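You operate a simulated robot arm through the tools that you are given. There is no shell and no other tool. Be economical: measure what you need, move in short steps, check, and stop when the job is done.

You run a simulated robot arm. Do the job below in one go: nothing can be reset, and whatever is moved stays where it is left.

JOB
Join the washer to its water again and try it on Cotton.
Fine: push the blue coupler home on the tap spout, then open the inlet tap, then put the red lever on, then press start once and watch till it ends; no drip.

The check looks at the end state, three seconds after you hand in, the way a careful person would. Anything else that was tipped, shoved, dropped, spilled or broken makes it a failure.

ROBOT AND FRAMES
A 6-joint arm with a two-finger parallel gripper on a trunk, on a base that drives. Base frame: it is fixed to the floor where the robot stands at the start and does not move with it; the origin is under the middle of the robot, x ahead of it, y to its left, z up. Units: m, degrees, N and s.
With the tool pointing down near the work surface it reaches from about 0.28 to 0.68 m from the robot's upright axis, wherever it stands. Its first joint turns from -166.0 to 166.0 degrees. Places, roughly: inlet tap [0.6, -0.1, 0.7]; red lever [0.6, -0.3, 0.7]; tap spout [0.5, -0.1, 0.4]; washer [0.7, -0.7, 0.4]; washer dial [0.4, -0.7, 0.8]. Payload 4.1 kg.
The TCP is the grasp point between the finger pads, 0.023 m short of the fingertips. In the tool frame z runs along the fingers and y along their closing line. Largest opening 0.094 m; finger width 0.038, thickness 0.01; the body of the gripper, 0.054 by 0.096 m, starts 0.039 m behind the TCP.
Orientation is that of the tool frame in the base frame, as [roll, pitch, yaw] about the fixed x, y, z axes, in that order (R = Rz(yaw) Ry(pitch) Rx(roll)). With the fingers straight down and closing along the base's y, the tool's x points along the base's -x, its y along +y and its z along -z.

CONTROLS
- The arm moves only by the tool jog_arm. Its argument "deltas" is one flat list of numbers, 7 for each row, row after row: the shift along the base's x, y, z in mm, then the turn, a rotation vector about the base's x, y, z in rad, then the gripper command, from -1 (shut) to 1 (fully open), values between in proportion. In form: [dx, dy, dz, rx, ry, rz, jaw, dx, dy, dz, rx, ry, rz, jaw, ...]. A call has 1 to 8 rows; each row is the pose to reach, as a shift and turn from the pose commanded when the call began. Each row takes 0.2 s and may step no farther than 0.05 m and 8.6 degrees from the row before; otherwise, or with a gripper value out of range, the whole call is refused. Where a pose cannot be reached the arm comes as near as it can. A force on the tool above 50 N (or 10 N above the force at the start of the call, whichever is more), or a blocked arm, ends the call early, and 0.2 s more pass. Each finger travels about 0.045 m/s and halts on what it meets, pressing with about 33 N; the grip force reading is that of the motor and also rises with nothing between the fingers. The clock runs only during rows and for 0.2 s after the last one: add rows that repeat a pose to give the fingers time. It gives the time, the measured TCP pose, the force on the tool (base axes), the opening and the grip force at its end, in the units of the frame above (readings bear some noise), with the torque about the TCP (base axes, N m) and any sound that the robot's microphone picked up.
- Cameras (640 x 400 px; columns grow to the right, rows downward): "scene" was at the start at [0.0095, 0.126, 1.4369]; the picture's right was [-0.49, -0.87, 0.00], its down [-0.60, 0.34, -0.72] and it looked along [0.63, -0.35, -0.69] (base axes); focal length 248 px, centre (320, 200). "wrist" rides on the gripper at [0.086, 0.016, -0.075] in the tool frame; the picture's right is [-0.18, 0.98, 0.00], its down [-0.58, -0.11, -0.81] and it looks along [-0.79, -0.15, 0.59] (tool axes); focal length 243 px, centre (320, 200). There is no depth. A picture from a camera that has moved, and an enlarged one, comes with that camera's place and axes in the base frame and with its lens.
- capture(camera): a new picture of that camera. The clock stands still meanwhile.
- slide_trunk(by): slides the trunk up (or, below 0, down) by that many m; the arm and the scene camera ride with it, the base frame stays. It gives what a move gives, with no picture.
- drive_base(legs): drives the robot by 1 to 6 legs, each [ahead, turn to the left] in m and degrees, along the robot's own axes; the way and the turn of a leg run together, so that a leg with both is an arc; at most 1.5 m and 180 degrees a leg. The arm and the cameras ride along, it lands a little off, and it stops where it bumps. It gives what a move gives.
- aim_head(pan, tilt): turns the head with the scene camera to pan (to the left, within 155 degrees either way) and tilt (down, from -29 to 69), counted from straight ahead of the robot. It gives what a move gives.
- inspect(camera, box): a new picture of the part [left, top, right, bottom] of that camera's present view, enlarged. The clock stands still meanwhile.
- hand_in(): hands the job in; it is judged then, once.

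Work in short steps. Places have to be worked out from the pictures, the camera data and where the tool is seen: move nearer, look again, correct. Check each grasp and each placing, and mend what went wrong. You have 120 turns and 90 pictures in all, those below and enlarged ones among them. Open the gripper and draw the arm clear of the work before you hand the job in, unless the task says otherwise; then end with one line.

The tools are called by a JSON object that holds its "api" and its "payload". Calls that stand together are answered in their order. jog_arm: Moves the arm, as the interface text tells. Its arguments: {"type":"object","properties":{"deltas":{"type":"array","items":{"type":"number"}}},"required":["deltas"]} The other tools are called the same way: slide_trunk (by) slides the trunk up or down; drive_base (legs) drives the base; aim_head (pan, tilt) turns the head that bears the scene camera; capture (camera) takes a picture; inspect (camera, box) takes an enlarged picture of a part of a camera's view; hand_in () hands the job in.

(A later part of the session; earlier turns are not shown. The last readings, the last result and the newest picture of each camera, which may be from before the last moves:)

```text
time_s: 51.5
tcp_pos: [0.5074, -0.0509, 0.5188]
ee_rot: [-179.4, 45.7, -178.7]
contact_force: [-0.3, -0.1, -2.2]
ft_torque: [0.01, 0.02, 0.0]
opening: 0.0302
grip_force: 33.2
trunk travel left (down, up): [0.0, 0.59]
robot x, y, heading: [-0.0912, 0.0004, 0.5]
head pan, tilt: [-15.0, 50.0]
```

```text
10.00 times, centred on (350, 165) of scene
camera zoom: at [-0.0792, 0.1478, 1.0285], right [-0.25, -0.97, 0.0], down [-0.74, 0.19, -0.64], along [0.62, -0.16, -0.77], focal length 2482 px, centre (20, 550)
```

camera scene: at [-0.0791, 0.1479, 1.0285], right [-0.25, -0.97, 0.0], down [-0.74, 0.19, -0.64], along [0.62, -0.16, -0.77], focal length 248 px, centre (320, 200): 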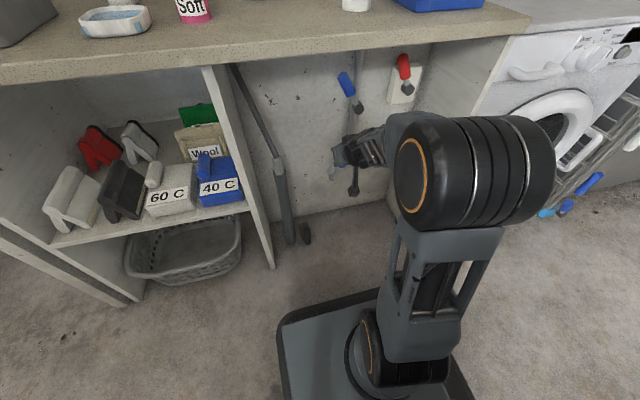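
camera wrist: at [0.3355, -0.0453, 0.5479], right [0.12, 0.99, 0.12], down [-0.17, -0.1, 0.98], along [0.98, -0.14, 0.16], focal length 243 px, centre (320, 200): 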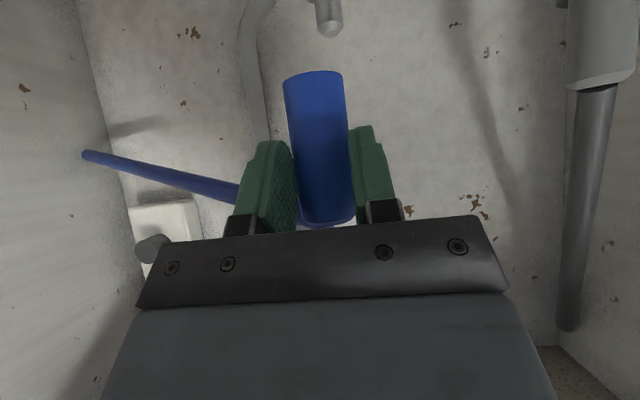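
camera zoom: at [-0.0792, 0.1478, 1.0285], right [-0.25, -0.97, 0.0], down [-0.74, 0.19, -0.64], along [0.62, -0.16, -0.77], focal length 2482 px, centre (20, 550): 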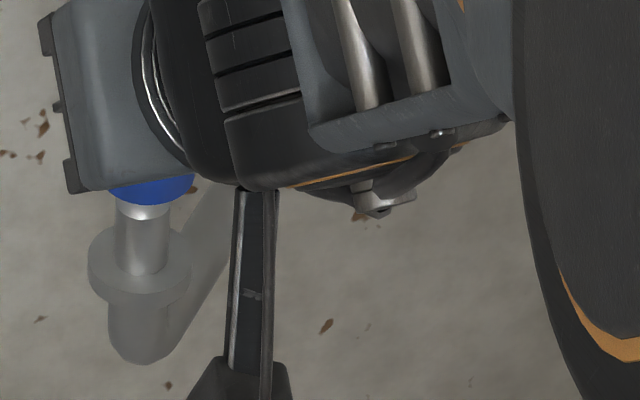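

Alignment looks within 1–2 mm. I'll nudge +1 mm in x and y and lower 14 mm in small steps, watching the force.

{"api": "jog_arm", "payload": {"deltas": [1, 1, 0, 0, 0, 0, -1, 1, 1, -4, 0, 0, 0, -1, 1, 1, -7, 0, 0, 0, -1, 1, 1, -10, 0, 0, 0, -1, 1, 1, -12, 0, 0, 0, -1, 1, 1, -14, 0, 0, 0, -1]}}

{"api": "inspect", "payload": {"camera": "wrist", "box": [220, 0, 420, 125]}}

```text
time_s: 52.9
tcp_pos: [0.5103, -0.0496, 0.5052]
ee_rot: [-179.4, 45.8, -178.9]
contact_force: [0.0, 0.2, -1.4]
ft_torque: [0.03, -0.01, 0.02]
opening: 0.0304
grip_force: 33.4
trunk travel left (down, up): [0.0, 0.59]
robot x, y, heading: [-0.0878, 0.0015, 0.7]
head pan, tilt: [-15.0, 50.0]
```

```text
3.20 times, centred on (320, 62) of wrist
camera zoom: at [0.3953, -0.0326, 0.494], right [0.12, 0.99, 0.12], down [-0.17, -0.1, 0.98], along [0.98, -0.14, 0.16], focal length 776 px, centre (320, 640)
```

zoom: 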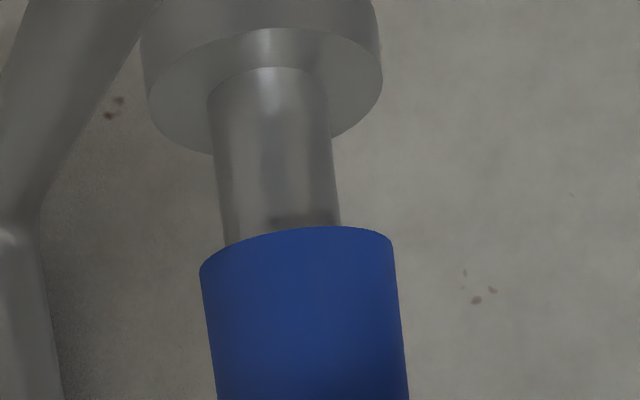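

No contact force yet. I'll check from the scene camera whether the tip is inside the coupler.

{"api": "inspect", "payload": {"camera": "scene", "box": [330, 150, 365, 185]}}

```text
11.43 times, centred on (348, 168) of scene
camera zoom: at [-0.0792, 0.1478, 1.0285], right [-0.25, -0.97, 0.0], down [-0.74, 0.19, -0.64], along [0.62, -0.16, -0.77], focal length 2836 px, centre (6, 571)
```

zoom: 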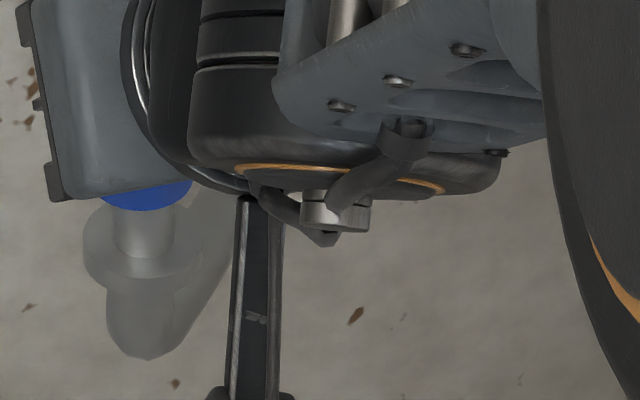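

The scene view shows the coupler centred over the shaft. I'll keep lowering gently.

{"api": "jog_arm", "payload": {"deltas": [0, 0, -3, 0, 0, 0, -1, 0, 0, -6, 0, 0, 0, -1, 0, 0, -9, 0, 0, 0, -1]}}

{"api": "inspect", "payload": {"camera": "wrist", "box": [220, 0, 420, 125]}}

```text
time_s: 53.7
tcp_pos: [0.5083, -0.049, 0.4969]
ee_rot: [-179.4, 45.7, -179.0]
contact_force: [-0.3, 0.7, -1.8]
ft_torque: [-0.03, 0.02, 0.0]
opening: 0.0304
grip_force: 33.2
trunk travel left (down, up): [0.0, 0.59]
robot x, y, heading: [-0.087, 0.0014, 0.7]
head pan, tilt: [-15.0, 50.0]
```

```text
3.20 times, centred on (320, 62) of wrist
camera zoom: at [0.3951, -0.0326, 0.4853], right [0.12, 0.99, 0.13], down [-0.17, -0.1, 0.98], along [0.98, -0.14, 0.16], focal length 776 px, centre (320, 640)
```

zoom: 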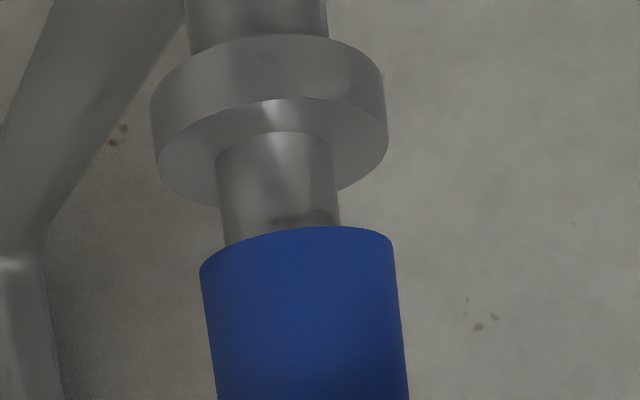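

It is still sliding on freely, and the depths of shaft and coupler agree. I'll go on lowering toward the flange until there is resistance.

{"api": "jog_arm", "payload": {"deltas": [0, 0, -3, 0, 0, 0, -1, 0, 0, -6, 0, 0, 0, -1, 0, 0, -9, 0, 0, 0, -1, 0, 0, -12, 0, 0, 0, -1]}}

{"api": "inspect", "payload": {"camera": "wrist", "box": [220, 0, 420, 125]}}

```text
time_s: 54.7
tcp_pos: [0.5087, -0.0497, 0.484]
ee_rot: [-179.4, 45.8, -179.0]
contact_force: [-1.3, -2.1, -0.6]
ft_torque: [-0.08, 0.03, -0.02]
opening: 0.0303
grip_force: 33.3
trunk travel left (down, up): [0.0, 0.59]
robot x, y, heading: [-0.0901, 0.004, 0.6]
head pan, tilt: [-15.0, 50.0]
```

```text
3.20 times, centred on (320, 62) of wrist
camera zoom: at [0.3953, -0.0327, 0.4731], right [0.12, 0.99, 0.12], down [-0.17, -0.1, 0.98], along [0.98, -0.14, 0.16], focal length 776 px, centre (320, 640)
```

zoom: 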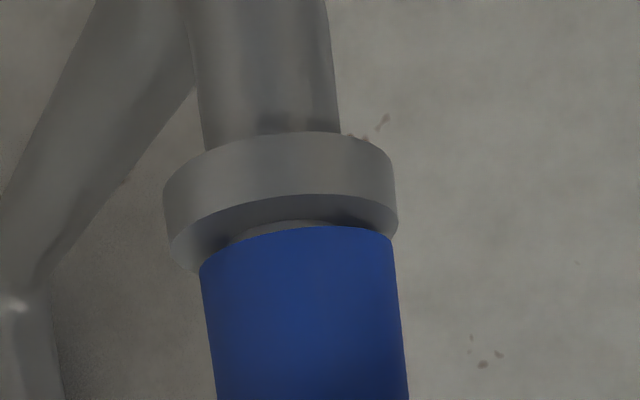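

A few mm of gap are left, and a slight side force (−2 N in y) hints that the coupler sits about 1 mm to +y. I'll shift −1 mm in y and push home.

{"api": "jog_arm", "payload": {"deltas": [0, -1, -2, 0, 0, 0, -1, 0, -1, -4, 0, 0, 0, -1, 0, -1, -6, 0, 0, 0, -1, 0, -1, -8, 0, 0, 0, -1, 0, -1, -10, 0, 0, 0, -1]}}

{"api": "inspect", "payload": {"camera": "wrist", "box": [220, 0, 420, 125]}}

```text
time_s: 55.9
tcp_pos: [0.5086, -0.0498, 0.4787]
ee_rot: [-179.5, 46.3, -178.8]
contact_force: [-1.0, -3.2, 29.1]
ft_torque: [0.27, -0.72, 0.03]
opening: 0.0305
grip_force: 33.2
trunk travel left (down, up): [0.0, 0.59]
robot x, y, heading: [-0.0902, 0.0018, 0.6]
head pan, tilt: [-15.0, 50.0]
```

```text
3.20 times, centred on (320, 62) of wrist
camera zoom: at [0.396, -0.0335, 0.4658], right [0.11, 0.99, 0.13], down [-0.18, -0.1, 0.98], along [0.98, -0.13, 0.17], focal length 776 px, centre (320, 640)
```

zoom: 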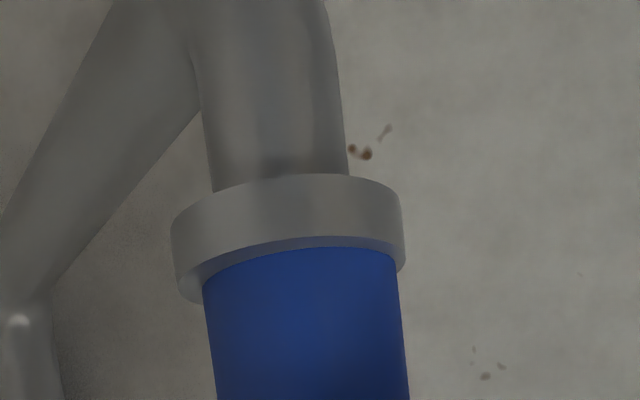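

29 N upward now, and the rim sits on the flange. I'll press a bit more, up to the limit, to be sure it is home, then compare.

{"api": "jog_arm", "payload": {"deltas": [0, 0, -2, 0, 0, 0, -1, 0, 0, -4, 0, 0, 0, -1, 0, 0, -6, 0, 0, 0, -1]}}

{"api": "inspect", "payload": {"camera": "wrist", "box": [220, 0, 420, 125]}}

```text
time_s: 56.7
tcp_pos: [0.5085, -0.0496, 0.4716]
ee_rot: [-179.3, 46.1, -178.7]
contact_force: [-1.2, 2.6, 28.8]
ft_torque: [0.07, -0.63, 0.04]
opening: 0.0304
grip_force: 32.6
trunk travel left (down, up): [0.0, 0.59]
robot x, y, heading: [-0.0928, 0.0003, 0.5]
head pan, tilt: [-15.0, 50.0]
```

```text
3.20 times, centred on (320, 62) of wrist
camera zoom: at [0.3953, -0.0338, 0.459], right [0.11, 0.99, 0.12], down [-0.18, -0.1, 0.98], along [0.98, -0.13, 0.16], focal length 776 px, centre (320, 640)
```

zoom: 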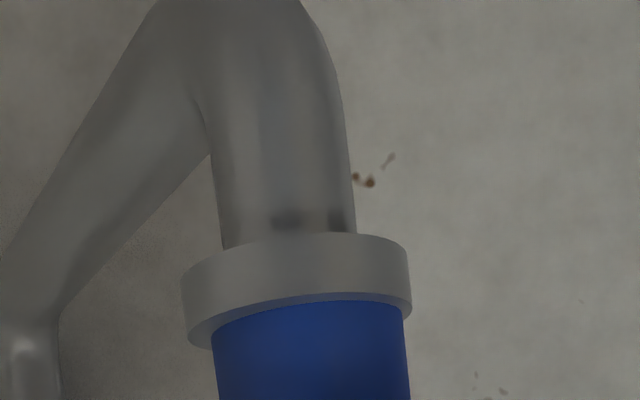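

The fingers slip at about 29 N and the coupler rests on the flange, so it is home. I'll release, back straight out, and check.

{"api": "jog_arm", "payload": {"deltas": [0, 0, 3, 0, 0, 0, -0.3, 0, 0, 3, 0, 0, 0, 0.2, 0, 0, 3, 0, 0, 0, 0.5, 0, 0, 3, 0, 0, 0, 0.5, -30, 0, 3, 0, 0, 0, 0.5, -60, 0, 3, 0, 0, 0, 0.5, -60, 0, 3, 0, 0, 0, 0.5]}}

{"api": "capture", "payload": {"camera": "wrist"}}

```text
time_s: 58.3
tcp_pos: [0.4495, -0.0494, 0.4701]
ee_rot: [-179.4, 45.8, -178.8]
contact_force: [-0.3, 0.6, -0.6]
ft_torque: [0.02, -0.01, 0.02]
opening: 0.0704
grip_force: 0.1
trunk travel left (down, up): [0.0, 0.59]
robot x, y, heading: [-0.0915, 0.0011, 0.8]
head pan, tilt: [-15.0, 50.0]
```

```text
46 pictures are left
camera wrist: at [0.3357, -0.0333, 0.4592], right [0.12, 0.99, 0.12], down [-0.17, -0.1, 0.98], along [0.98, -0.14, 0.16], focal length 243 px, centre (320, 200)
```

wrist: 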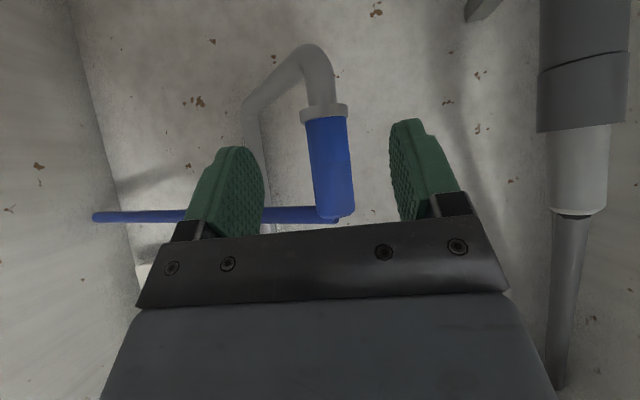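

The coupler is seated and hangs straight on the spout. Next is the blue-handled tap, with its hub at about (0.60, −0.16, 0.60) and its tip at about (0.62, −0.10, 0.72). I'll back out and flatten the tool so it fits under the bench.

{"api": "drive_base", "payload": {"legs": [[-0.2, 0]]}}

{"api": "jog_arm", "payload": {"deltas": [10, -10, 20, 0, -0.1, 0, -1, 20, -20, 40, 0, -0.2, 0, -1, 30, -30, 60, 0, -0.3, 0, -1, 40, -40, 80, 0, -0.4, 0, -1, 50, -50, 100, 0, -0.5, 0, -1, 60, -60, 120, 0, -0.6, 0, -1, 60, -60, 120, 0, -0.6, 0, -1]}}

{"api": "capture", "payload": {"camera": "wrist"}}

```text
time_s: 59.9
tcp_pos: [0.2527, -0.0504, 0.4703]
ee_rot: [-179.4, 45.8, -178.8]
contact_force: [0.6, 0.0, 0.0]
ft_torque: [0.02, -0.04, 0.03]
opening: 0.0706
grip_force: 0.1
trunk travel left (down, up): [0.0, 0.59]
robot x, y, heading: [-0.2892, -0.005, 0.8]
head pan, tilt: [-15.0, 50.0]
```

```text
time_s: 61.5
tcp_pos: [0.3104, -0.1084, 0.5918]
ee_rot: [-175.1, 80.2, -174.7]
contact_force: [0.0, 0.1, -0.1]
ft_torque: [-0.01, 0.0, 0.01]
opening: 0.0
grip_force: 33.2
trunk travel left (down, up): [0.0, 0.59]
robot x, y, heading: [-0.2883, -0.0065, 0.9]
head pan, tilt: [-15.0, 50.0]
```

```text
45 pictures are left
camera wrist: at [0.2235, -0.0934, 0.5175], right [0.02, 0.99, 0.17], down [-0.7, -0.1, 0.71], along [0.72, -0.13, 0.68], focal length 243 px, centre (320, 200)
```

wrist: 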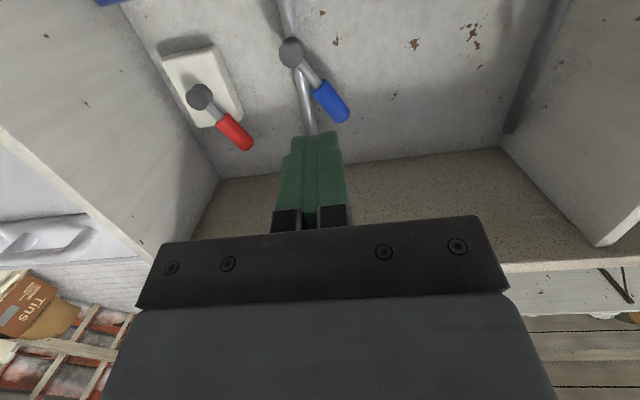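

The tool can sit nearly horizontal. I put the lever hub at about (0.63, −0.16, 0.60) and its tip at about (0.63, −0.10, 0.71). I'll raise to z≈0.68 at y≈−0.05, to the left of the handle, then drive in.

{"api": "jog_arm", "payload": {"deltas": [0, 20, 25, 0, 0, 0, -1, 0, 40, 50, 0, 0, 0, -1, 0, 65, 75, 0, 0, 0, -1, 0, 65, 90, 0, 0, 0, -1, 0, 65, 90, 0, 0, 0, -1]}}

{"api": "drive_base", "payload": {"legs": [[0.2, 0]]}}

{"api": "capture", "payload": {"camera": "wrist"}}

```text
time_s: 62.6
tcp_pos: [0.3146, -0.0445, 0.6793]
ee_rot: [-175.4, 80.2, -175.1]
contact_force: [-0.2, 0.5, 0.5]
ft_torque: [0.01, 0.03, 0.03]
opening: 0.0
grip_force: 33.0
trunk travel left (down, up): [0.0, 0.59]
robot x, y, heading: [-0.2851, -0.0001, 0.7]
head pan, tilt: [-15.0, 50.0]
```

```text
time_s: 64.3
tcp_pos: [0.5172, -0.0387, 0.6798]
ee_rot: [-175.2, 80.0, -174.7]
contact_force: [-0.1, -0.3, 0.6]
ft_torque: [0.01, 0.0, -0.02]
opening: 0.0
grip_force: 33.0
trunk travel left (down, up): [0.0, 0.59]
robot x, y, heading: [-0.0846, 0.0034, 1.0]
head pan, tilt: [-15.0, 50.0]
```

```text
44 pictures are left
camera wrist: at [0.4292, -0.0238, 0.6055], right [0.02, 0.99, 0.17], down [-0.69, -0.11, 0.71], along [0.72, -0.13, 0.68], focal length 243 px, centre (320, 200)
```

wrist: 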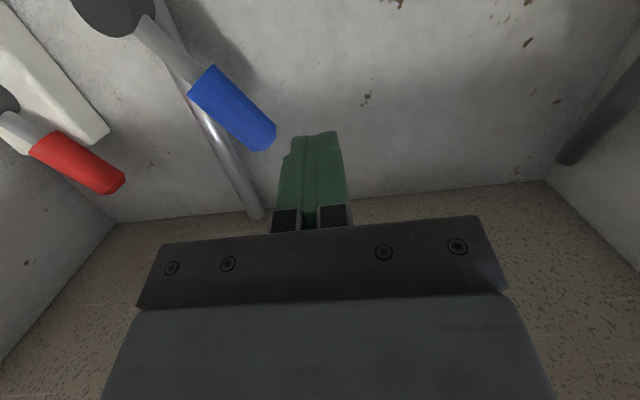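

The tip is at (0.628, −0.099, 0.705) by two views and the pivot is near (y −0.157, z 0.602). I'll move the closed fingers in beside the handle and then push it gently towards −y.

{"api": "jog_arm", "payload": {"deltas": [45, 0, 0, 0, 0, 0, -1, 95, 0, 0, 0, 0, 0, -1, 95, -30, 0, 0, 0, 0, -1, 95, -50, 0, 0, 0, 0, -1, 95, -60, 0, 0, 0, 0, -1, 95, -70, 0, 0, 0, 0, -1]}}

{"api": "capture", "payload": {"camera": "wrist"}}

```text
time_s: 65.7
tcp_pos: [0.6104, -0.1093, 0.68]
ee_rot: [-175.3, 80.2, -174.7]
contact_force: [-1.7, 3.7, 1.8]
ft_torque: [-0.11, -0.05, -0.01]
opening: 0.0
grip_force: 32.8
trunk travel left (down, up): [0.0, 0.59]
robot x, y, heading: [-0.0844, 0.0013, 1.2]
head pan, tilt: [-15.0, 50.0]
```

```text
43 pictures are left
camera wrist: at [0.5234, -0.0932, 0.6057], right [0.02, 0.99, 0.17], down [-0.69, -0.11, 0.71], along [0.72, -0.13, 0.68], focal length 243 px, centre (320, 200)
```

wrist: 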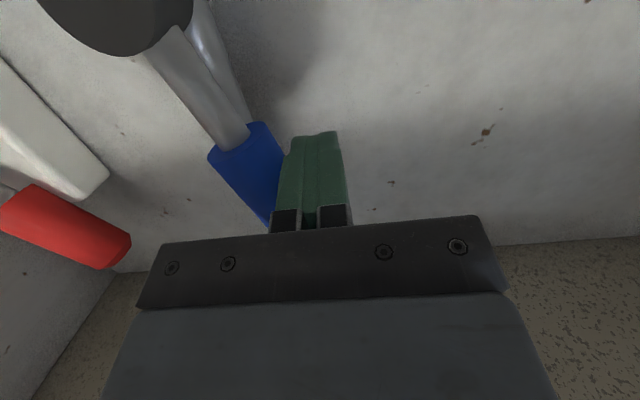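

Contact with the handle at 3.7 N, and it seems to yield. I'll push further in an arc.

{"api": "jog_arm", "payload": {"deltas": [0, -15, 2, 0, 0, 0, -1, 0, -30, 4, 0, 0, 0, -1, 0, -45, 4, 0, 0, 0, -1, 0, -60, 2, 0, 0, 0, -1]}}

{"api": "capture", "payload": {"camera": "wrist"}}

```text
time_s: 66.7
tcp_pos: [0.6125, -0.1683, 0.6834]
ee_rot: [-174.9, 80.2, -174.2]
contact_force: [2.9, 5.5, 6.2]
ft_torque: [0.08, -0.13, 0.1]
opening: 0.0
grip_force: 32.6
trunk travel left (down, up): [0.0, 0.59]
robot x, y, heading: [-0.0835, 0.0002, 0.9]
head pan, tilt: [-15.0, 50.0]
```

```text
42 pictures are left
camera wrist: at [0.5242, -0.1527, 0.6083], right [0.02, 0.99, 0.17], down [-0.69, -0.11, 0.71], along [0.72, -0.13, 0.68], focal length 243 px, centre (320, 200)
```

wrist: 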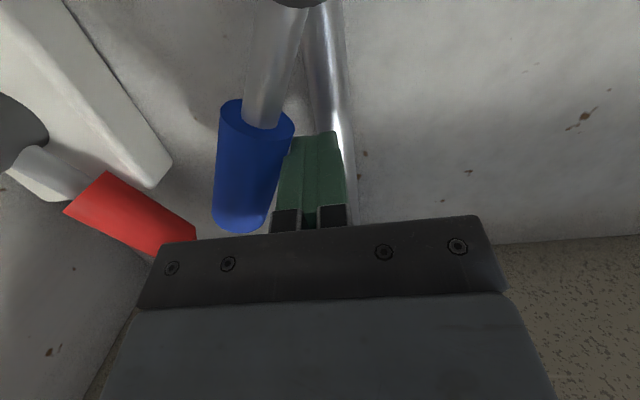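

The lever turns easily with about 5 N, now past vertical. I'll follow its arc towards −y and down until it meets its stop.

{"api": "jog_arm", "payload": {"deltas": [0, -15, 6, 0, 0, 0, -1, 0, -29, 6, 0, 0, 0, -1, 0, -40, 1, 0, 0, 0, -1, 0, -50, -6, 0, 0, 0, -1]}}

{"api": "capture", "payload": {"camera": "wrist"}}

```text
time_s: 67.1
tcp_pos: [0.6136, -0.1698, 0.6836]
ee_rot: [-176.6, 79.8, -174.5]
contact_force: [-6.1, 11.8, 2.2]
ft_torque: [0.21, 0.08, 0.07]
opening: 0.0
grip_force: 32.2
trunk travel left (down, up): [0.0, 0.59]
robot x, y, heading: [-0.0855, -0.0016, 1.4]
head pan, tilt: [-15.0, 50.0]
stopped in row 2: the force on the tool passed its limit at 59 N (the readings are from after the stop); the commanded pose is now the measured one
```

```text
41 pictures are left
camera wrist: at [0.525, -0.1559, 0.6105], right [0.0, 0.99, 0.17], down [-0.69, -0.13, 0.71], along [0.73, -0.11, 0.68], focal length 243 px, centre (320, 200)
```

wrist: 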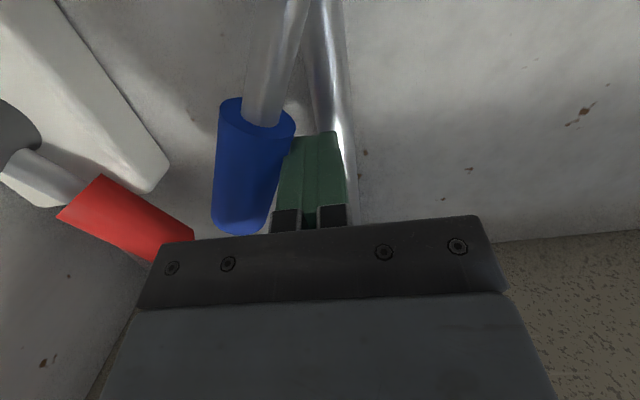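

It met a hard stop after about 56° of travel, so this is the tap's other end, open. I'll back off, check that it stays, and go to the red lever with a slight right yaw to keep the gripper clear of the side panel.

{"api": "jog_arm", "payload": {"deltas": [0, 20, 0, 0, 0, 0, -1, -45, 20, 0, 0, 0, 0, -1, -90, 20, 0, 0, 0, 0, -1, -110, -10, 0, 0, 0, -0.1, -1, -110, -40, 15, 0, 0, -0.2, -1, -110, -50, 25, 0, 0, -0.3, -1, -110, -50, 25, 0, 0, -0.3, -1]}}

{"api": "capture", "payload": {"camera": "wrist"}}

```text
time_s: 68.7
tcp_pos: [0.5022, -0.2214, 0.7042]
ee_rot: [-176.7, 79.7, 167.9]
contact_force: [-0.4, 0.4, -0.3]
ft_torque: [-0.01, 0.02, 0.01]
opening: 0.0
grip_force: 33.1
trunk travel left (down, up): [0.0, 0.59]
robot x, y, heading: [-0.0808, 0.0037, 1.5]
head pan, tilt: [-15.0, 50.0]
```

```text
40 pictures are left
camera wrist: at [0.422, -0.1813, 0.6318], right [0.29, 0.94, 0.17], down [-0.69, 0.08, 0.72], along [0.66, -0.33, 0.68], focal length 243 px, centre (320, 200)
```

wrist: 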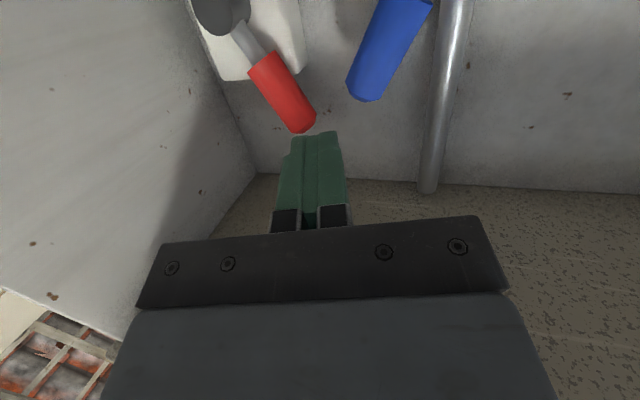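

The blue lever rests leaning the other way (tip y −0.22), so it stayed. The red tip is at (0.627, −0.281, 0.74) and the side panel at y≈−0.42. I'll enter between the levers and push red toward −y.

{"api": "jog_arm", "payload": {"deltas": [40, -12, 0, 0, 0, 0, -1, 80, -24, 0, 0, 0, 0, -1, 110, -31, 0, 0, 0, 0, -1, 110, -45, 0, 0, 0, 0, -1, 110, -60, 2, 0, 0, 0, -1, 110, -75, 2, 0, 0, 0, -1, 110, -88, 2, 0, 0, 0, -1]}}

{"api": "capture", "payload": {"camera": "wrist"}}

```text
time_s: 70.3
tcp_pos: [0.6139, -0.3069, 0.7124]
ee_rot: [-176.5, 80.0, 168.4]
contact_force: [5.2, 6.5, 9.9]
ft_torque: [0.02, -0.27, 0.19]
opening: 0.0001
grip_force: 33.3
trunk travel left (down, up): [0.0, 0.59]
robot x, y, heading: [-0.0897, 0.0043, 1.5]
head pan, tilt: [-15.0, 50.0]
```

```text
39 pictures are left
camera wrist: at [0.5333, -0.2681, 0.6401], right [0.29, 0.94, 0.17], down [-0.7, 0.08, 0.71], along [0.66, -0.32, 0.68], focal length 243 px, centre (320, 200)
```

wrist: 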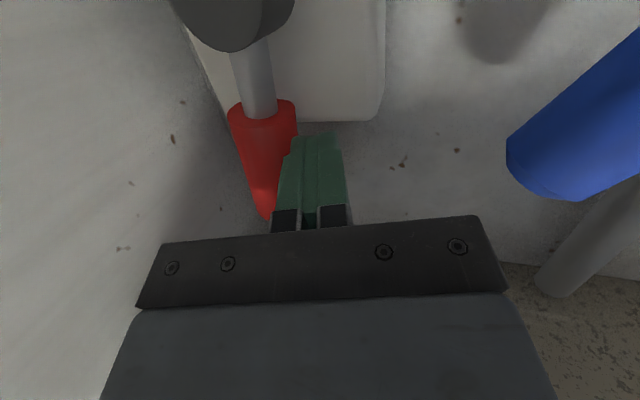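

Red is turning and now about vertical. I'll continue to its stop in small steps.

{"api": "jog_arm", "payload": {"deltas": [0, -8, 1, 0, 0, 0, -1, 0, -16, 1, 0, 0, 0, -1, 0, -24, 1, 0, 0, 0, -1, 0, -31, 0, 0, 0, 0, -1, 0, -36, 0, 0, 0, 0, -1, 0, -42, -1, 0, 0, 0, -1]}}

{"api": "capture", "payload": {"camera": "wrist"}}

```text
time_s: 71.1
tcp_pos: [0.6163, -0.324, 0.7143]
ee_rot: [-177.7, 80.1, 168.1]
contact_force: [-1.0, 8.0, 6.0]
ft_torque: [0.11, -0.06, 0.11]
opening: 0.0
grip_force: 33.2
trunk travel left (down, up): [0.0, 0.59]
robot x, y, heading: [-0.086, -0.0012, 1.8]
head pan, tilt: [-15.0, 50.0]
stopped in row 4: the force on the tool passed its limit at 55 N (the readings are from after the stop); the commanded pose is now the measured one
```

```text
38 pictures are left
camera wrist: at [0.5354, -0.2853, 0.6398], right [0.27, 0.95, 0.17], down [-0.7, 0.07, 0.71], along [0.66, -0.32, 0.68], focal length 243 px, centre (320, 200)
```

wrist: 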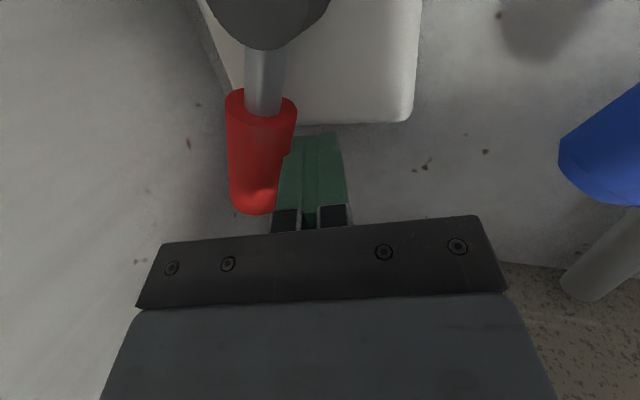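

Red hit its stop too. I'll retreat between the levers, drive back, and look at the levers, the coupling and the washer panel.

{"api": "jog_arm", "payload": {"deltas": [0, 18, 0, 0, 0, 0, -1, -40, 30, 0, 0, 0, 0, -1, -80, 42, 0, 0, 0, 0, -1, -120, 54, 0, 0, 0, 0, -1, -120, 54, 0, 0, 0, 0, -1]}}

{"api": "drive_base", "payload": {"legs": [[-0.28, 0]]}}

{"api": "aim_head", "payload": {"pan": -18, "tilt": 25}}

{"api": "capture", "payload": {"camera": "scene"}}

```text
time_s: 72.3
tcp_pos: [0.497, -0.2695, 0.7113]
ee_rot: [-177.8, 79.8, 167.8]
contact_force: [-0.1, -0.3, 0.8]
ft_torque: [0.04, 0.0, -0.04]
opening: 0.0
grip_force: 32.8
trunk travel left (down, up): [0.0, 0.59]
robot x, y, heading: [-0.0863, 0.0, 1.8]
head pan, tilt: [-15.0, 50.0]
```

```text
time_s: 74.3
tcp_pos: [0.2193, -0.2809, 0.7109]
ee_rot: [-177.9, 79.9, 167.5]
contact_force: [0.8, -0.6, 0.0]
ft_torque: [0.03, 0.04, 0.0]
opening: 0.0001
grip_force: 32.9
trunk travel left (down, up): [0.0, 0.59]
robot x, y, heading: [-0.3644, -0.0071, 1.7]
head pan, tilt: [-15.0, 50.0]
```

```text
time_s: 75.2
tcp_pos: [0.2189, -0.2796, 0.71]
ee_rot: [-177.9, 79.8, 167.5]
contact_force: [-0.3, -0.2, 0.5]
ft_torque: [0.0, 0.01, -0.03]
opening: 0.0
grip_force: 33.1
trunk travel left (down, up): [0.0, 0.59]
robot x, y, heading: [-0.3636, -0.0085, 1.5]
head pan, tilt: [-18.0, 25.0]
```

```text
37 pictures are left
camera scene: at [-0.3418, 0.1325, 1.0659], right [-0.28, -0.96, 0.0], down [-0.41, 0.12, -0.91], along [0.87, -0.26, -0.42], focal length 248 px, centre (320, 200)
```

scene: 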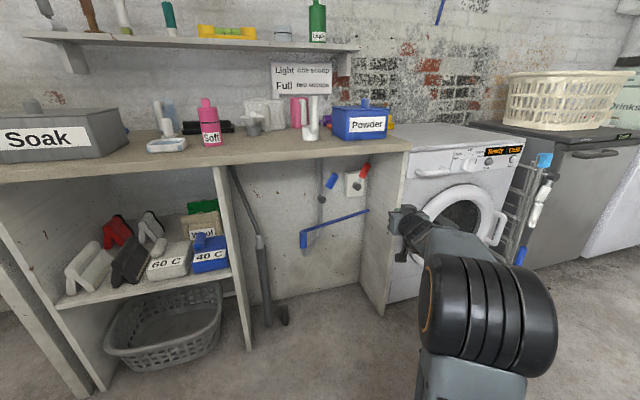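

Display lit: "Ready" and a second field. I'll zoom in on the panel, the coupling and the levers.

{"api": "inspect", "payload": {"camera": "scene", "box": [440, 135, 530, 185]}}

{"api": "inspect", "payload": {"camera": "scene", "box": [290, 150, 390, 260]}}

```text
7.11 times, centred on (485, 160) of scene
camera zoom: at [-0.3418, 0.1325, 1.0659], right [-0.28, -0.96, 0.0], down [-0.41, 0.12, -0.91], along [0.87, -0.26, -0.42], focal length 1765 px, centre (-853, 484)
```

zoom: 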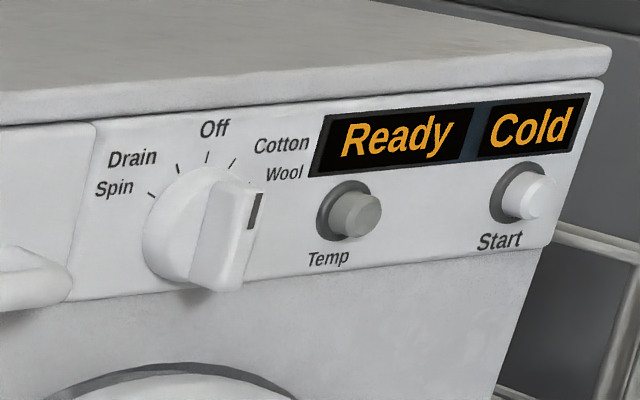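

```text
3.64 times, centred on (340, 205) of scene
camera zoom: at [-0.3418, 0.1325, 1.0659], right [-0.28, -0.96, 0.0], down [-0.41, 0.12, -0.91], along [0.87, -0.26, -0.42], focal length 902 px, centre (247, 182)
```

zoom: 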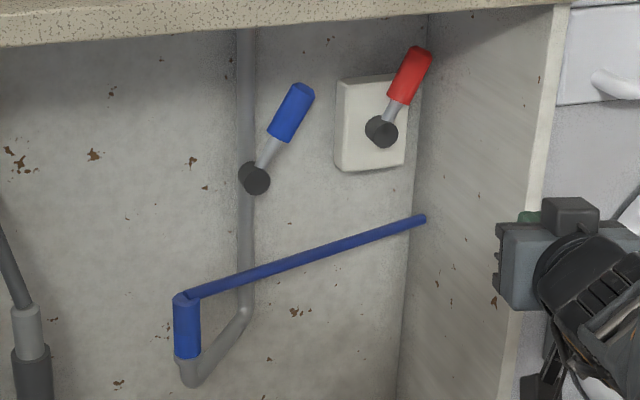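

Power is on ("Ready / Cold"), both levers stay over, and no drip shows at the coupling. The dial points at Wool, so it needs one step anticlockwise to Cotton. I'll centre the arm and move the robot over in front of the washer.

{"api": "jog_arm", "payload": {"deltas": [0, 35, 5, 0, 0, 0.08, -1, 0, 75, 10, 0, 0, 0.16, -1, 0, 115, 15, 0, 0, 0.22, -1, 0, 155, 20, 0, 0, 0.22, -1, 0, 195, 25, 0, 0, 0.22, -1, 0, 230, 30, 0, 0, 0.22, -1, 0, 230, 30, 0, 0, 0.22, -1]}}

{"api": "drive_base", "payload": {"legs": [[0, -90], [0.72, 0]]}}

{"api": "aim_head", "payload": {"pan": 70, "tilt": 35}}

{"api": "capture", "payload": {"camera": "scene"}}

```text
time_s: 76.8
tcp_pos: [0.2192, -0.0486, 0.7393]
ee_rot: [-177.9, 79.8, -179.7]
contact_force: [-0.5, 0.4, 0.0]
ft_torque: [0.01, -0.01, -0.02]
opening: 0.0
grip_force: 32.2
trunk travel left (down, up): [0.0, 0.59]
robot x, y, heading: [-0.3627, -0.0086, 1.5]
head pan, tilt: [-18.0, 25.0]
```

```text
time_s: 84.6
tcp_pos: [-0.4109, -1.3081, 0.7388]
ee_rot: [-178.1, 79.8, 88.9]
contact_force: [0.5, 0.3, 0.1]
ft_torque: [0.0, 0.01, -0.05]
opening: 0.0001
grip_force: 33.1
trunk travel left (down, up): [0.0, 0.59]
robot x, y, heading: [-0.3577, -0.7241, -89.6]
head pan, tilt: [-18.0, 25.0]
```

```text
time_s: 86.2
tcp_pos: [-0.4113, -1.3069, 0.7388]
ee_rot: [-178.1, 79.8, 89.0]
contact_force: [-0.1, -0.8, -0.1]
ft_torque: [0.0, 0.0, 0.01]
opening: 0.0
grip_force: 32.5
trunk travel left (down, up): [0.0, 0.59]
robot x, y, heading: [-0.3573, -0.7224, -89.7]
head pan, tilt: [70.0, 35.0]
```

```text
34 pictures are left
camera scene: at [-0.1117, -0.693, 1.0502], right [-0.34, -0.94, 0.0], down [-0.54, 0.19, -0.82], along [0.77, -0.27, -0.57], focal length 248 px, centre (320, 200)
```

scene: 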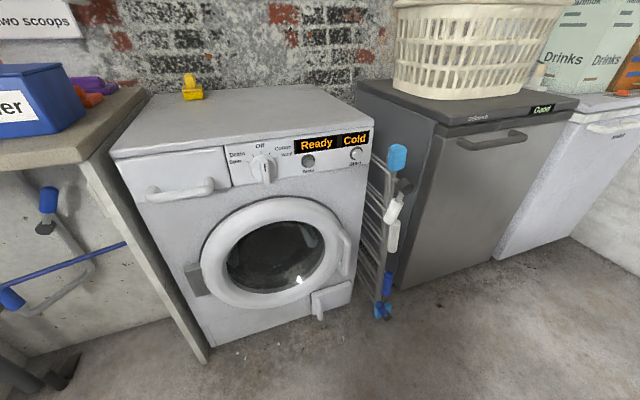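

Good frontal view. I'll zoom on the panel and on the flap at the bottom.

{"api": "inspect", "payload": {"camera": "scene", "box": [220, 125, 380, 195]}}

{"api": "inspect", "payload": {"camera": "scene", "box": [180, 190, 380, 350]}}

```text
4.00 times, centred on (300, 160) of scene
camera zoom: at [-0.1117, -0.693, 1.0502], right [-0.34, -0.94, 0.0], down [-0.54, 0.19, -0.82], along [0.77, -0.27, -0.57], focal length 993 px, centre (400, 360)
```

zoom: 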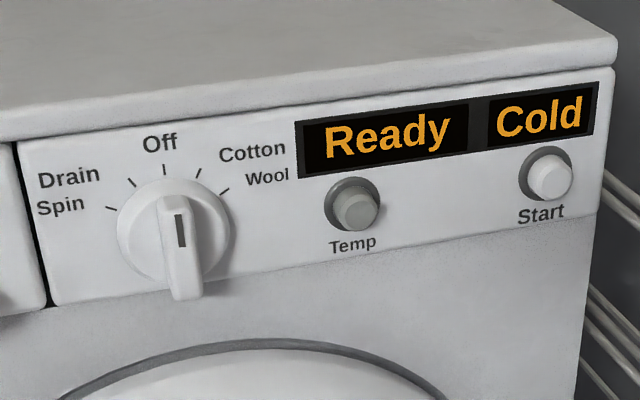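

```text
2.50 times, centred on (280, 270) of scene
camera zoom: at [-0.1117, -0.693, 1.0502], right [-0.34, -0.94, 0.0], down [-0.54, 0.19, -0.82], along [0.77, -0.27, -0.57], focal length 620 px, centre (420, 25)
```

zoom: 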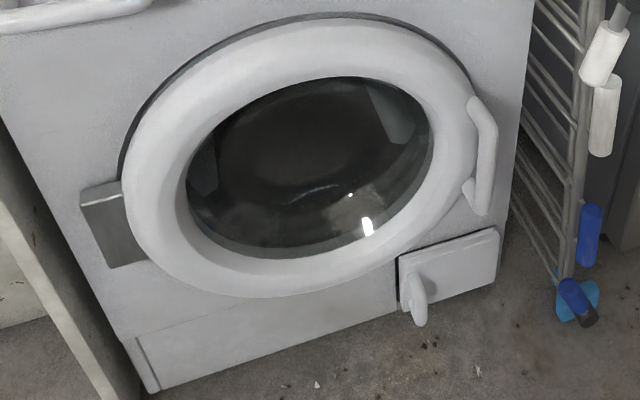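

The bar's black marker is at its top, so the dial is actually at Off, and Cotton is the next mark about 30° clockwise. I'll turn back to face the washer and look with the wrist camera.

{"api": "drive_base", "payload": {"legs": [[0, 90]]}}

{"api": "aim_head", "payload": {"pan": -5, "tilt": 30}}

{"api": "capture", "payload": {"camera": "scene"}}

{"api": "capture", "payload": {"camera": "wrist"}}

```text
time_s: 90.3
tcp_pos: [0.2215, -0.7951, 0.7385]
ee_rot: [-178.0, 79.8, 177.5]
contact_force: [0.2, -0.3, 0.4]
ft_torque: [0.01, 0.01, 0.02]
opening: 0.0002
grip_force: 33.0
trunk travel left (down, up): [0.0, 0.59]
robot x, y, heading: [-0.3589, -0.7254, -1.1]
head pan, tilt: [70.0, 35.0]
```

```text
time_s: 91.8
tcp_pos: [0.2232, -0.795, 0.7384]
ee_rot: [-178.0, 79.9, 177.5]
contact_force: [0.3, 0.0, 0.6]
ft_torque: [0.02, -0.01, -0.01]
opening: 0.0002
grip_force: 33.4
trunk travel left (down, up): [0.0, 0.59]
robot x, y, heading: [-0.3606, -0.7245, -0.9]
head pan, tilt: [-5.0, 30.0]
```

```text
31 pictures are left
camera scene: at [-0.3276, -0.5668, 1.058], right [-0.11, -0.99, 0.0], down [-0.5, 0.05, -0.87], along [0.86, -0.09, -0.5], focal length 248 px, centre (320, 200)
```

scene: 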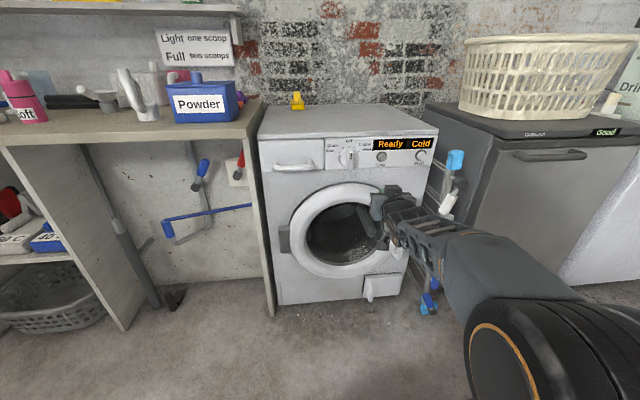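

```text
30 pictures are left
camera wrist: at [0.1352, -0.7702, 0.6654], right [0.11, 0.98, 0.18], down [-0.7, -0.05, 0.72], along [0.71, -0.2, 0.68], focal length 243 px, centre (320, 200)
```

wrist: 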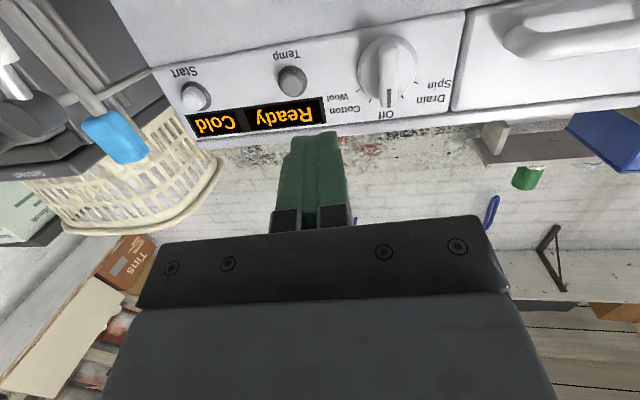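

By triangulation the dial front is at about (0.443, −0.742, 0.766) and Start at about (0.452, −0.999, 0.759). I'll drive ahead 0.12 m, level the tool, and line it up with the dial, open to 60 mm.

{"api": "drive_base", "payload": {"legs": [[0.12, 0]]}}

{"api": "jog_arm", "payload": {"deltas": [0, 18, 9, 0, -0.06, 0.02, 0.28, 0, 36, 18, 0, -0.12, 0.04, 0.28, 0, 53, 28, 0, -0.17, 0.044, 0.28, 0, 53, 28, 0, -0.17, 0.044, 0.28, 0, 53, 28, 0, -0.17, 0.044, 0.28]}}

{"api": "capture", "payload": {"camera": "wrist"}}

{"api": "inspect", "payload": {"camera": "scene", "box": [300, 120, 460, 220]}}

```text
time_s: 93.1
tcp_pos: [0.3438, -0.7979, 0.7388]
ee_rot: [-178.0, 79.7, 177.4]
contact_force: [1.6, -0.1, 0.1]
ft_torque: [-0.02, -0.01, 0.01]
opening: 0.0001
grip_force: 33.0
trunk travel left (down, up): [0.0, 0.59]
robot x, y, heading: [-0.2351, -0.7302, -1.0]
head pan, tilt: [-5.0, 30.0]
```

```text
time_s: 94.3
tcp_pos: [0.3393, -0.7833, 0.7684]
ee_rot: [159.9, 89.5, 158.4]
contact_force: [-0.3, -0.1, -0.2]
ft_torque: [0.0, 0.01, -0.01]
opening: 0.0601
grip_force: 0.1
out of reach, approached as far as the arm can: row 1, 2, 3, 4, 5
trunk travel left (down, up): [0.0, 0.59]
robot x, y, heading: [-0.2359, -0.7249, -1.1]
head pan, tilt: [-5.0, 30.0]
```

```text
29 pictures are left
camera wrist: at [0.2648, -0.7637, 0.6815], right [0.03, 0.98, 0.19], down [-0.8, -0.09, 0.59], along [0.6, -0.17, 0.79], focal length 243 px, centre (320, 200)
```

wrist: 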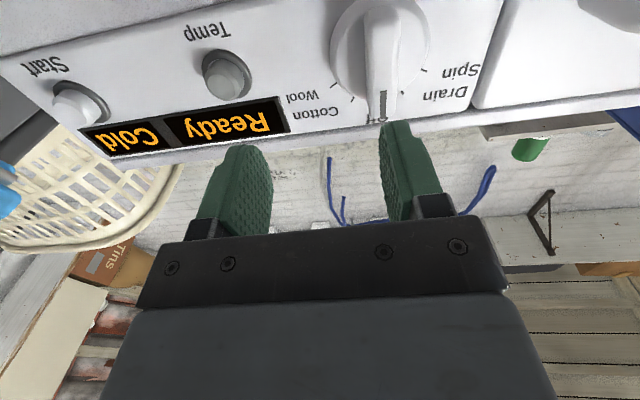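

```text
4.00 times, centred on (380, 170) of scene
camera zoom: at [-0.2061, -0.5693, 1.058], right [-0.11, -0.99, 0.0], down [-0.5, 0.05, -0.87], along [0.86, -0.09, -0.5], focal length 993 px, centre (80, 320)
```

zoom: 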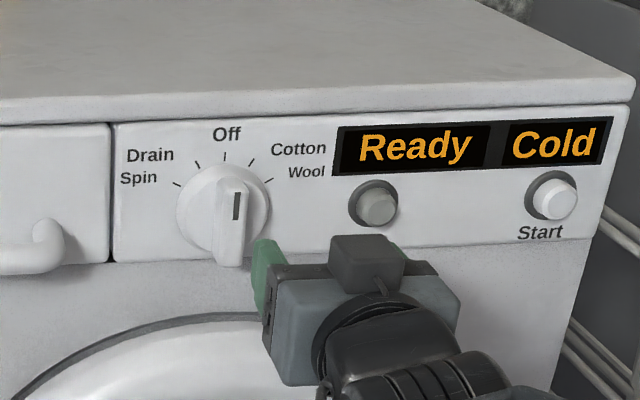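

The sideways move fell short near the robot's centre line. I'll go back to 80° pitch and see whether the commanded place is then reachable.

{"api": "jog_arm", "payload": {"deltas": [0, 0, 0, 0, 0.1, 0, 0.28, 0, 0, 0, 0, 0.2, 0, 0.28, 0, 0, 0, 0, 0.24, 0, 0.28, 0, 0, 0, 0, 0.24, 0, 0.28]}}

```text
time_s: 95.3
tcp_pos: [0.3392, -0.7818, 0.7694]
ee_rot: [-178.7, 75.7, 179.2]
contact_force: [-0.3, -0.3, 0.0]
ft_torque: [0.01, 0.01, 0.01]
opening: 0.0598
grip_force: 0.0
trunk travel left (down, up): [0.0, 0.59]
robot x, y, heading: [-0.2375, -0.7259, -1.1]
head pan, tilt: [-5.0, 30.0]
```

That is reachable. Now I'll try moving +40 mm in y at this pitch.

{"api": "jog_arm", "payload": {"deltas": [0, 20, 0, 0, 0, 0, 0.28, 0, 40, -2, 0, 0, 0, 0.28, 0, 40, -2, 0, 0, 0, 0.28]}}

```text
time_s: 96.1
tcp_pos: [0.3368, -0.7509, 0.7644]
ee_rot: [-179.7, 74.6, 178.9]
contact_force: [0.3, -0.6, 0.1]
ft_torque: [-0.03, -0.01, 0.02]
opening: 0.06
grip_force: 0.0
out of reach, approached as far as the arm can: row 2
trunk travel left (down, up): [0.0, 0.59]
robot x, y, heading: [-0.2357, -0.7263, -1.0]
head pan, tilt: [-5.0, 30.0]
```

I'm at the edge of reach again. Earlier, a pose lower relative to the trunk fixed this, so I'll raise the trunk 0.2 m and bring the arm back down.

{"api": "slide_trunk", "payload": {"by": 0.2}}

{"api": "jog_arm", "payload": {"deltas": [0, 0, -40, 0, 0, 0, 0.28, 0, 0, -80, 0, 0, 0, 0.28, 0, 0, -120, 0, -0.05, 0, 0.28, 0, 0, -160, 0, -0.1, 0, 0.28, 0, 0, -200, 0, -0.15, 0, 0.28, 0, 0, -200, 0, -0.15, 0, 0.28]}}

{"api": "capture", "payload": {"camera": "wrist"}}

```text
time_s: 98.2
tcp_pos: [0.3384, -0.7515, 0.9653]
ee_rot: [-179.9, 74.6, 178.9]
contact_force: [0.7, 0.4, 0.3]
ft_torque: [-0.01, 0.02, -0.06]
opening: 0.0599
grip_force: 0.0
trunk travel left (down, up): [-0.2, 0.39]
robot x, y, heading: [-0.2389, -0.7284, -1.1]
head pan, tilt: [-5.0, 30.0]
```

```text
time_s: 99.6
tcp_pos: [0.3263, -0.8093, 0.7772]
ee_rot: [178.3, 83.2, 177.6]
contact_force: [-0.7, -0.6, 0.2]
ft_torque: [-0.02, -0.01, -0.02]
opening: 0.0602
grip_force: 0.1
out of reach, approached as far as the arm can: row 2, 3, 4, 5, 6
trunk travel left (down, up): [-0.2, 0.39]
robot x, y, heading: [-0.2374, -0.7258, -1.1]
head pan, tilt: [-5.0, 30.0]
```

```text
27 pictures are left
camera wrist: at [0.2425, -0.7885, 0.6984], right [0.03, 0.98, 0.19], down [-0.73, -0.1, 0.67], along [0.68, -0.16, 0.72], focal length 243 px, centre (320, 200)
```

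wrist: 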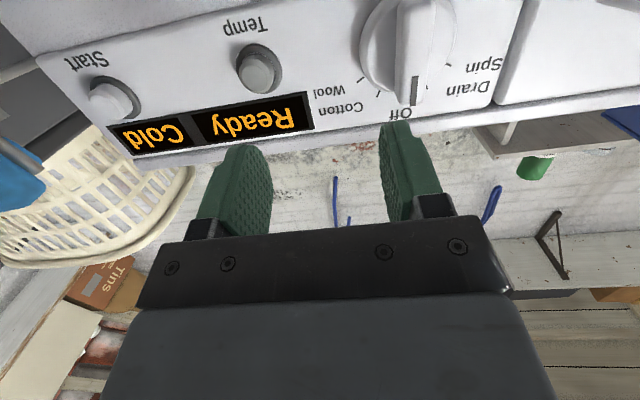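

The wrist is being squeezed too close to the robot's axis. I'll stand farther back, lower the trunk again, and work with the arm more extended, as with the red lever.

{"api": "drive_base", "payload": {"legs": [[-0.1, 0]]}}

{"api": "jog_arm", "payload": {"deltas": [10, 0, 40, 0, 0.03, 0, 0.28, 20, 0, 80, 0, 0.06, 0, 0.28, 30, 0, 120, 0, 0.06, 0, 0.28, 40, 0, 160, 0, 0.06, 0, 0.28, 60, 0, 200, 0, 0.06, 0, 0.28, 80, 0, 200, 0, 0.06, 0, 0.28, 80, 0, 200, 0, 0.06, 0, 0.28]}}

{"api": "slide_trunk", "payload": {"by": -0.2}}

```text
time_s: 100.8
tcp_pos: [0.2277, -0.8049, 0.777]
ee_rot: [178.2, 83.1, 177.7]
contact_force: [0.0, 0.5, 0.6]
ft_torque: [0.0, 0.0, 0.0]
opening: 0.0607
grip_force: 0.0
trunk travel left (down, up): [-0.2, 0.39]
robot x, y, heading: [-0.3325, -0.7223, -1.1]
head pan, tilt: [-5.0, 30.0]
```

```text
time_s: 102.4
tcp_pos: [0.3081, -0.8032, 0.9787]
ee_rot: [179.0, 79.7, 178.3]
contact_force: [0.6, 0.4, 0.0]
ft_torque: [0.0, -0.03, 0.03]
opening: 0.0603
grip_force: 0.1
trunk travel left (down, up): [-0.2, 0.39]
robot x, y, heading: [-0.3366, -0.7233, -1.0]
head pan, tilt: [-5.0, 30.0]
```

```text
time_s: 104.5
tcp_pos: [0.3087, -0.8028, 0.7781]
ee_rot: [179.0, 79.7, 178.4]
contact_force: [-0.2, -0.1, -0.2]
ft_torque: [-0.01, -0.02, 0.03]
opening: 0.0605
grip_force: 0.0
trunk travel left (down, up): [0.0, 0.59]
robot x, y, heading: [-0.3377, -0.7245, -1.1]
head pan, tilt: [-5.0, 30.0]
```

Now reachable at an extended pose. I'll move to y −0.742, z 0.766 and look at the alignment.

{"api": "jog_arm", "payload": {"deltas": [10, 20, -4, 0, 0, 0, 0.28, 20, 40, -8, 0, 0, 0, 0.28, 30, 61, -12, 0, 0, 0, 0.28, 30, 61, -12, 0, 0, 0, 0.28]}}

{"api": "capture", "payload": {"camera": "wrist"}}

```text
time_s: 105.5
tcp_pos: [0.3391, -0.7433, 0.7667]
ee_rot: [178.7, 79.5, 178.6]
contact_force: [-0.3, 0.1, -0.8]
ft_torque: [0.01, 0.02, 0.01]
opening: 0.0604
grip_force: 0.0
trunk travel left (down, up): [0.0, 0.59]
robot x, y, heading: [-0.3361, -0.7263, -1.0]
head pan, tilt: [-5.0, 30.0]
```

```text
26 pictures are left
camera wrist: at [0.2503, -0.7242, 0.6945], right [0.04, 0.98, 0.19], down [-0.69, -0.11, 0.72], along [0.73, -0.15, 0.67], focal length 243 px, centre (320, 200)
```

wrist: 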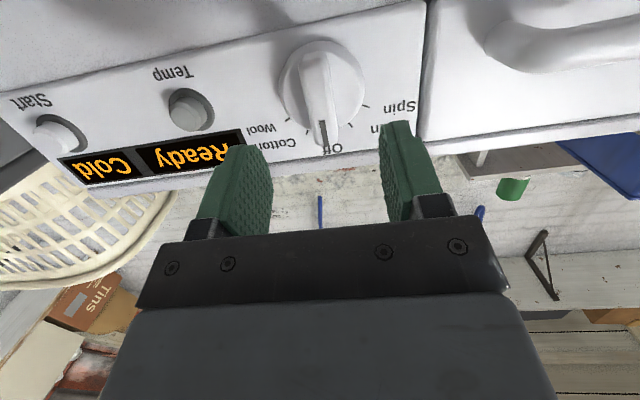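

The dial axis is at about (y −0.741, z 0.763), with the disk at x≈0.456. I'll advance until the fingertips straddle the bar.

{"api": "jog_arm", "payload": {"deltas": [40, 1, -2, 0, 0, 0, 0.28, 65, 2, -3, 0, 0, 0, 0.28, 75, 2, -3, 0, 0, 0, 0.28, 75, 2, -3, 0, 0, 0, 0.28]}}

{"api": "capture", "payload": {"camera": "wrist"}}

{"api": "inspect", "payload": {"camera": "scene", "box": [320, 120, 400, 180]}}

```text
time_s: 106.5
tcp_pos: [0.4125, -0.7389, 0.7628]
ee_rot: [179.1, 79.7, 178.3]
contact_force: [0.4, 0.0, 0.3]
ft_torque: [0.0, -0.03, 0.02]
opening: 0.0602
grip_force: 0.1
out of reach, approached as far as the arm can: row 1
trunk travel left (down, up): [0.0, 0.59]
robot x, y, heading: [-0.3367, -0.7226, -0.9]
head pan, tilt: [-5.0, 30.0]
```

```text
25 pictures are left
camera wrist: at [0.3251, -0.72, 0.6912], right [0.04, 0.98, 0.18], down [-0.69, -0.1, 0.72], along [0.72, -0.16, 0.67], focal length 243 px, centre (320, 200)
```

wrist: 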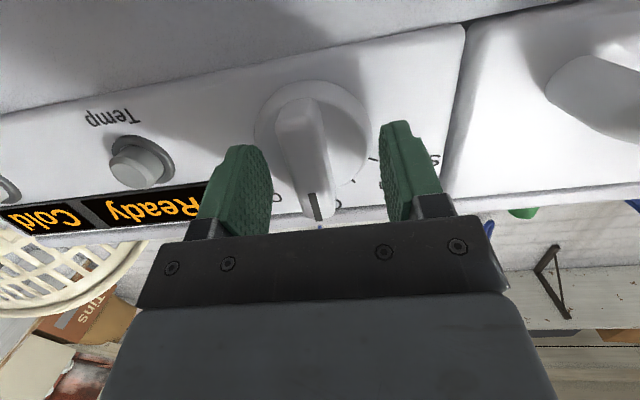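

```text
6.67 times, centred on (360, 150) of scene
camera zoom: at [-0.3053, -0.5673, 1.058], right [-0.11, -0.99, 0.0], down [-0.5, 0.05, -0.87], along [0.86, -0.09, -0.5], focal length 1655 px, centre (53, 533)
```

zoom: 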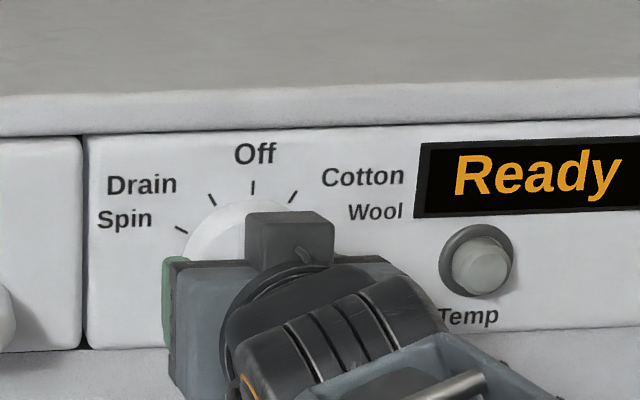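

No contact. The bar sits 3–4 mm to the −y side of the finger centre. I'll shift, advance 10 mm more, and close gently.

{"api": "jog_arm", "payload": {"deltas": [5, -4, 0, 0, 0, 0, 0.28, 10, -4, 0, 0, 0, 0, 0.28, 10, -4, 0, 0, 0, 0, -0.2, 10, -4, 0, 0, 0, 0, -0.6, 10, -4, 0, 0, 0, 0, -1, 10, -4, 0, 0, 0, 0, -1]}}

{"api": "capture", "payload": {"camera": "wrist"}}

```text
time_s: 107.0
tcp_pos: [0.4139, -0.7423, 0.7639]
ee_rot: [179.0, 79.7, 178.4]
contact_force: [-29.9, 4.4, 0.3]
ft_torque: [0.01, -0.42, -0.78]
opening: 0.0585
grip_force: 0.1
trunk travel left (down, up): [0.0, 0.59]
robot x, y, heading: [-0.3374, -0.727, -1.2]
head pan, tilt: [-5.0, 30.0]
stopped in row 2: the force on the tool passed its limit at 63 N (the readings are from after the stop); the commanded pose is now the measured one
```

```text
23 pictures are left
camera wrist: at [0.3262, -0.7218, 0.6917], right [0.05, 0.98, 0.18], down [-0.69, -0.1, 0.72], along [0.72, -0.16, 0.67], focal length 243 px, centre (320, 200)
```

wrist: 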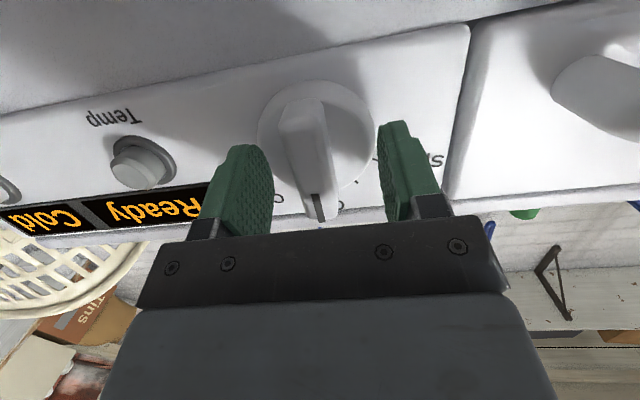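

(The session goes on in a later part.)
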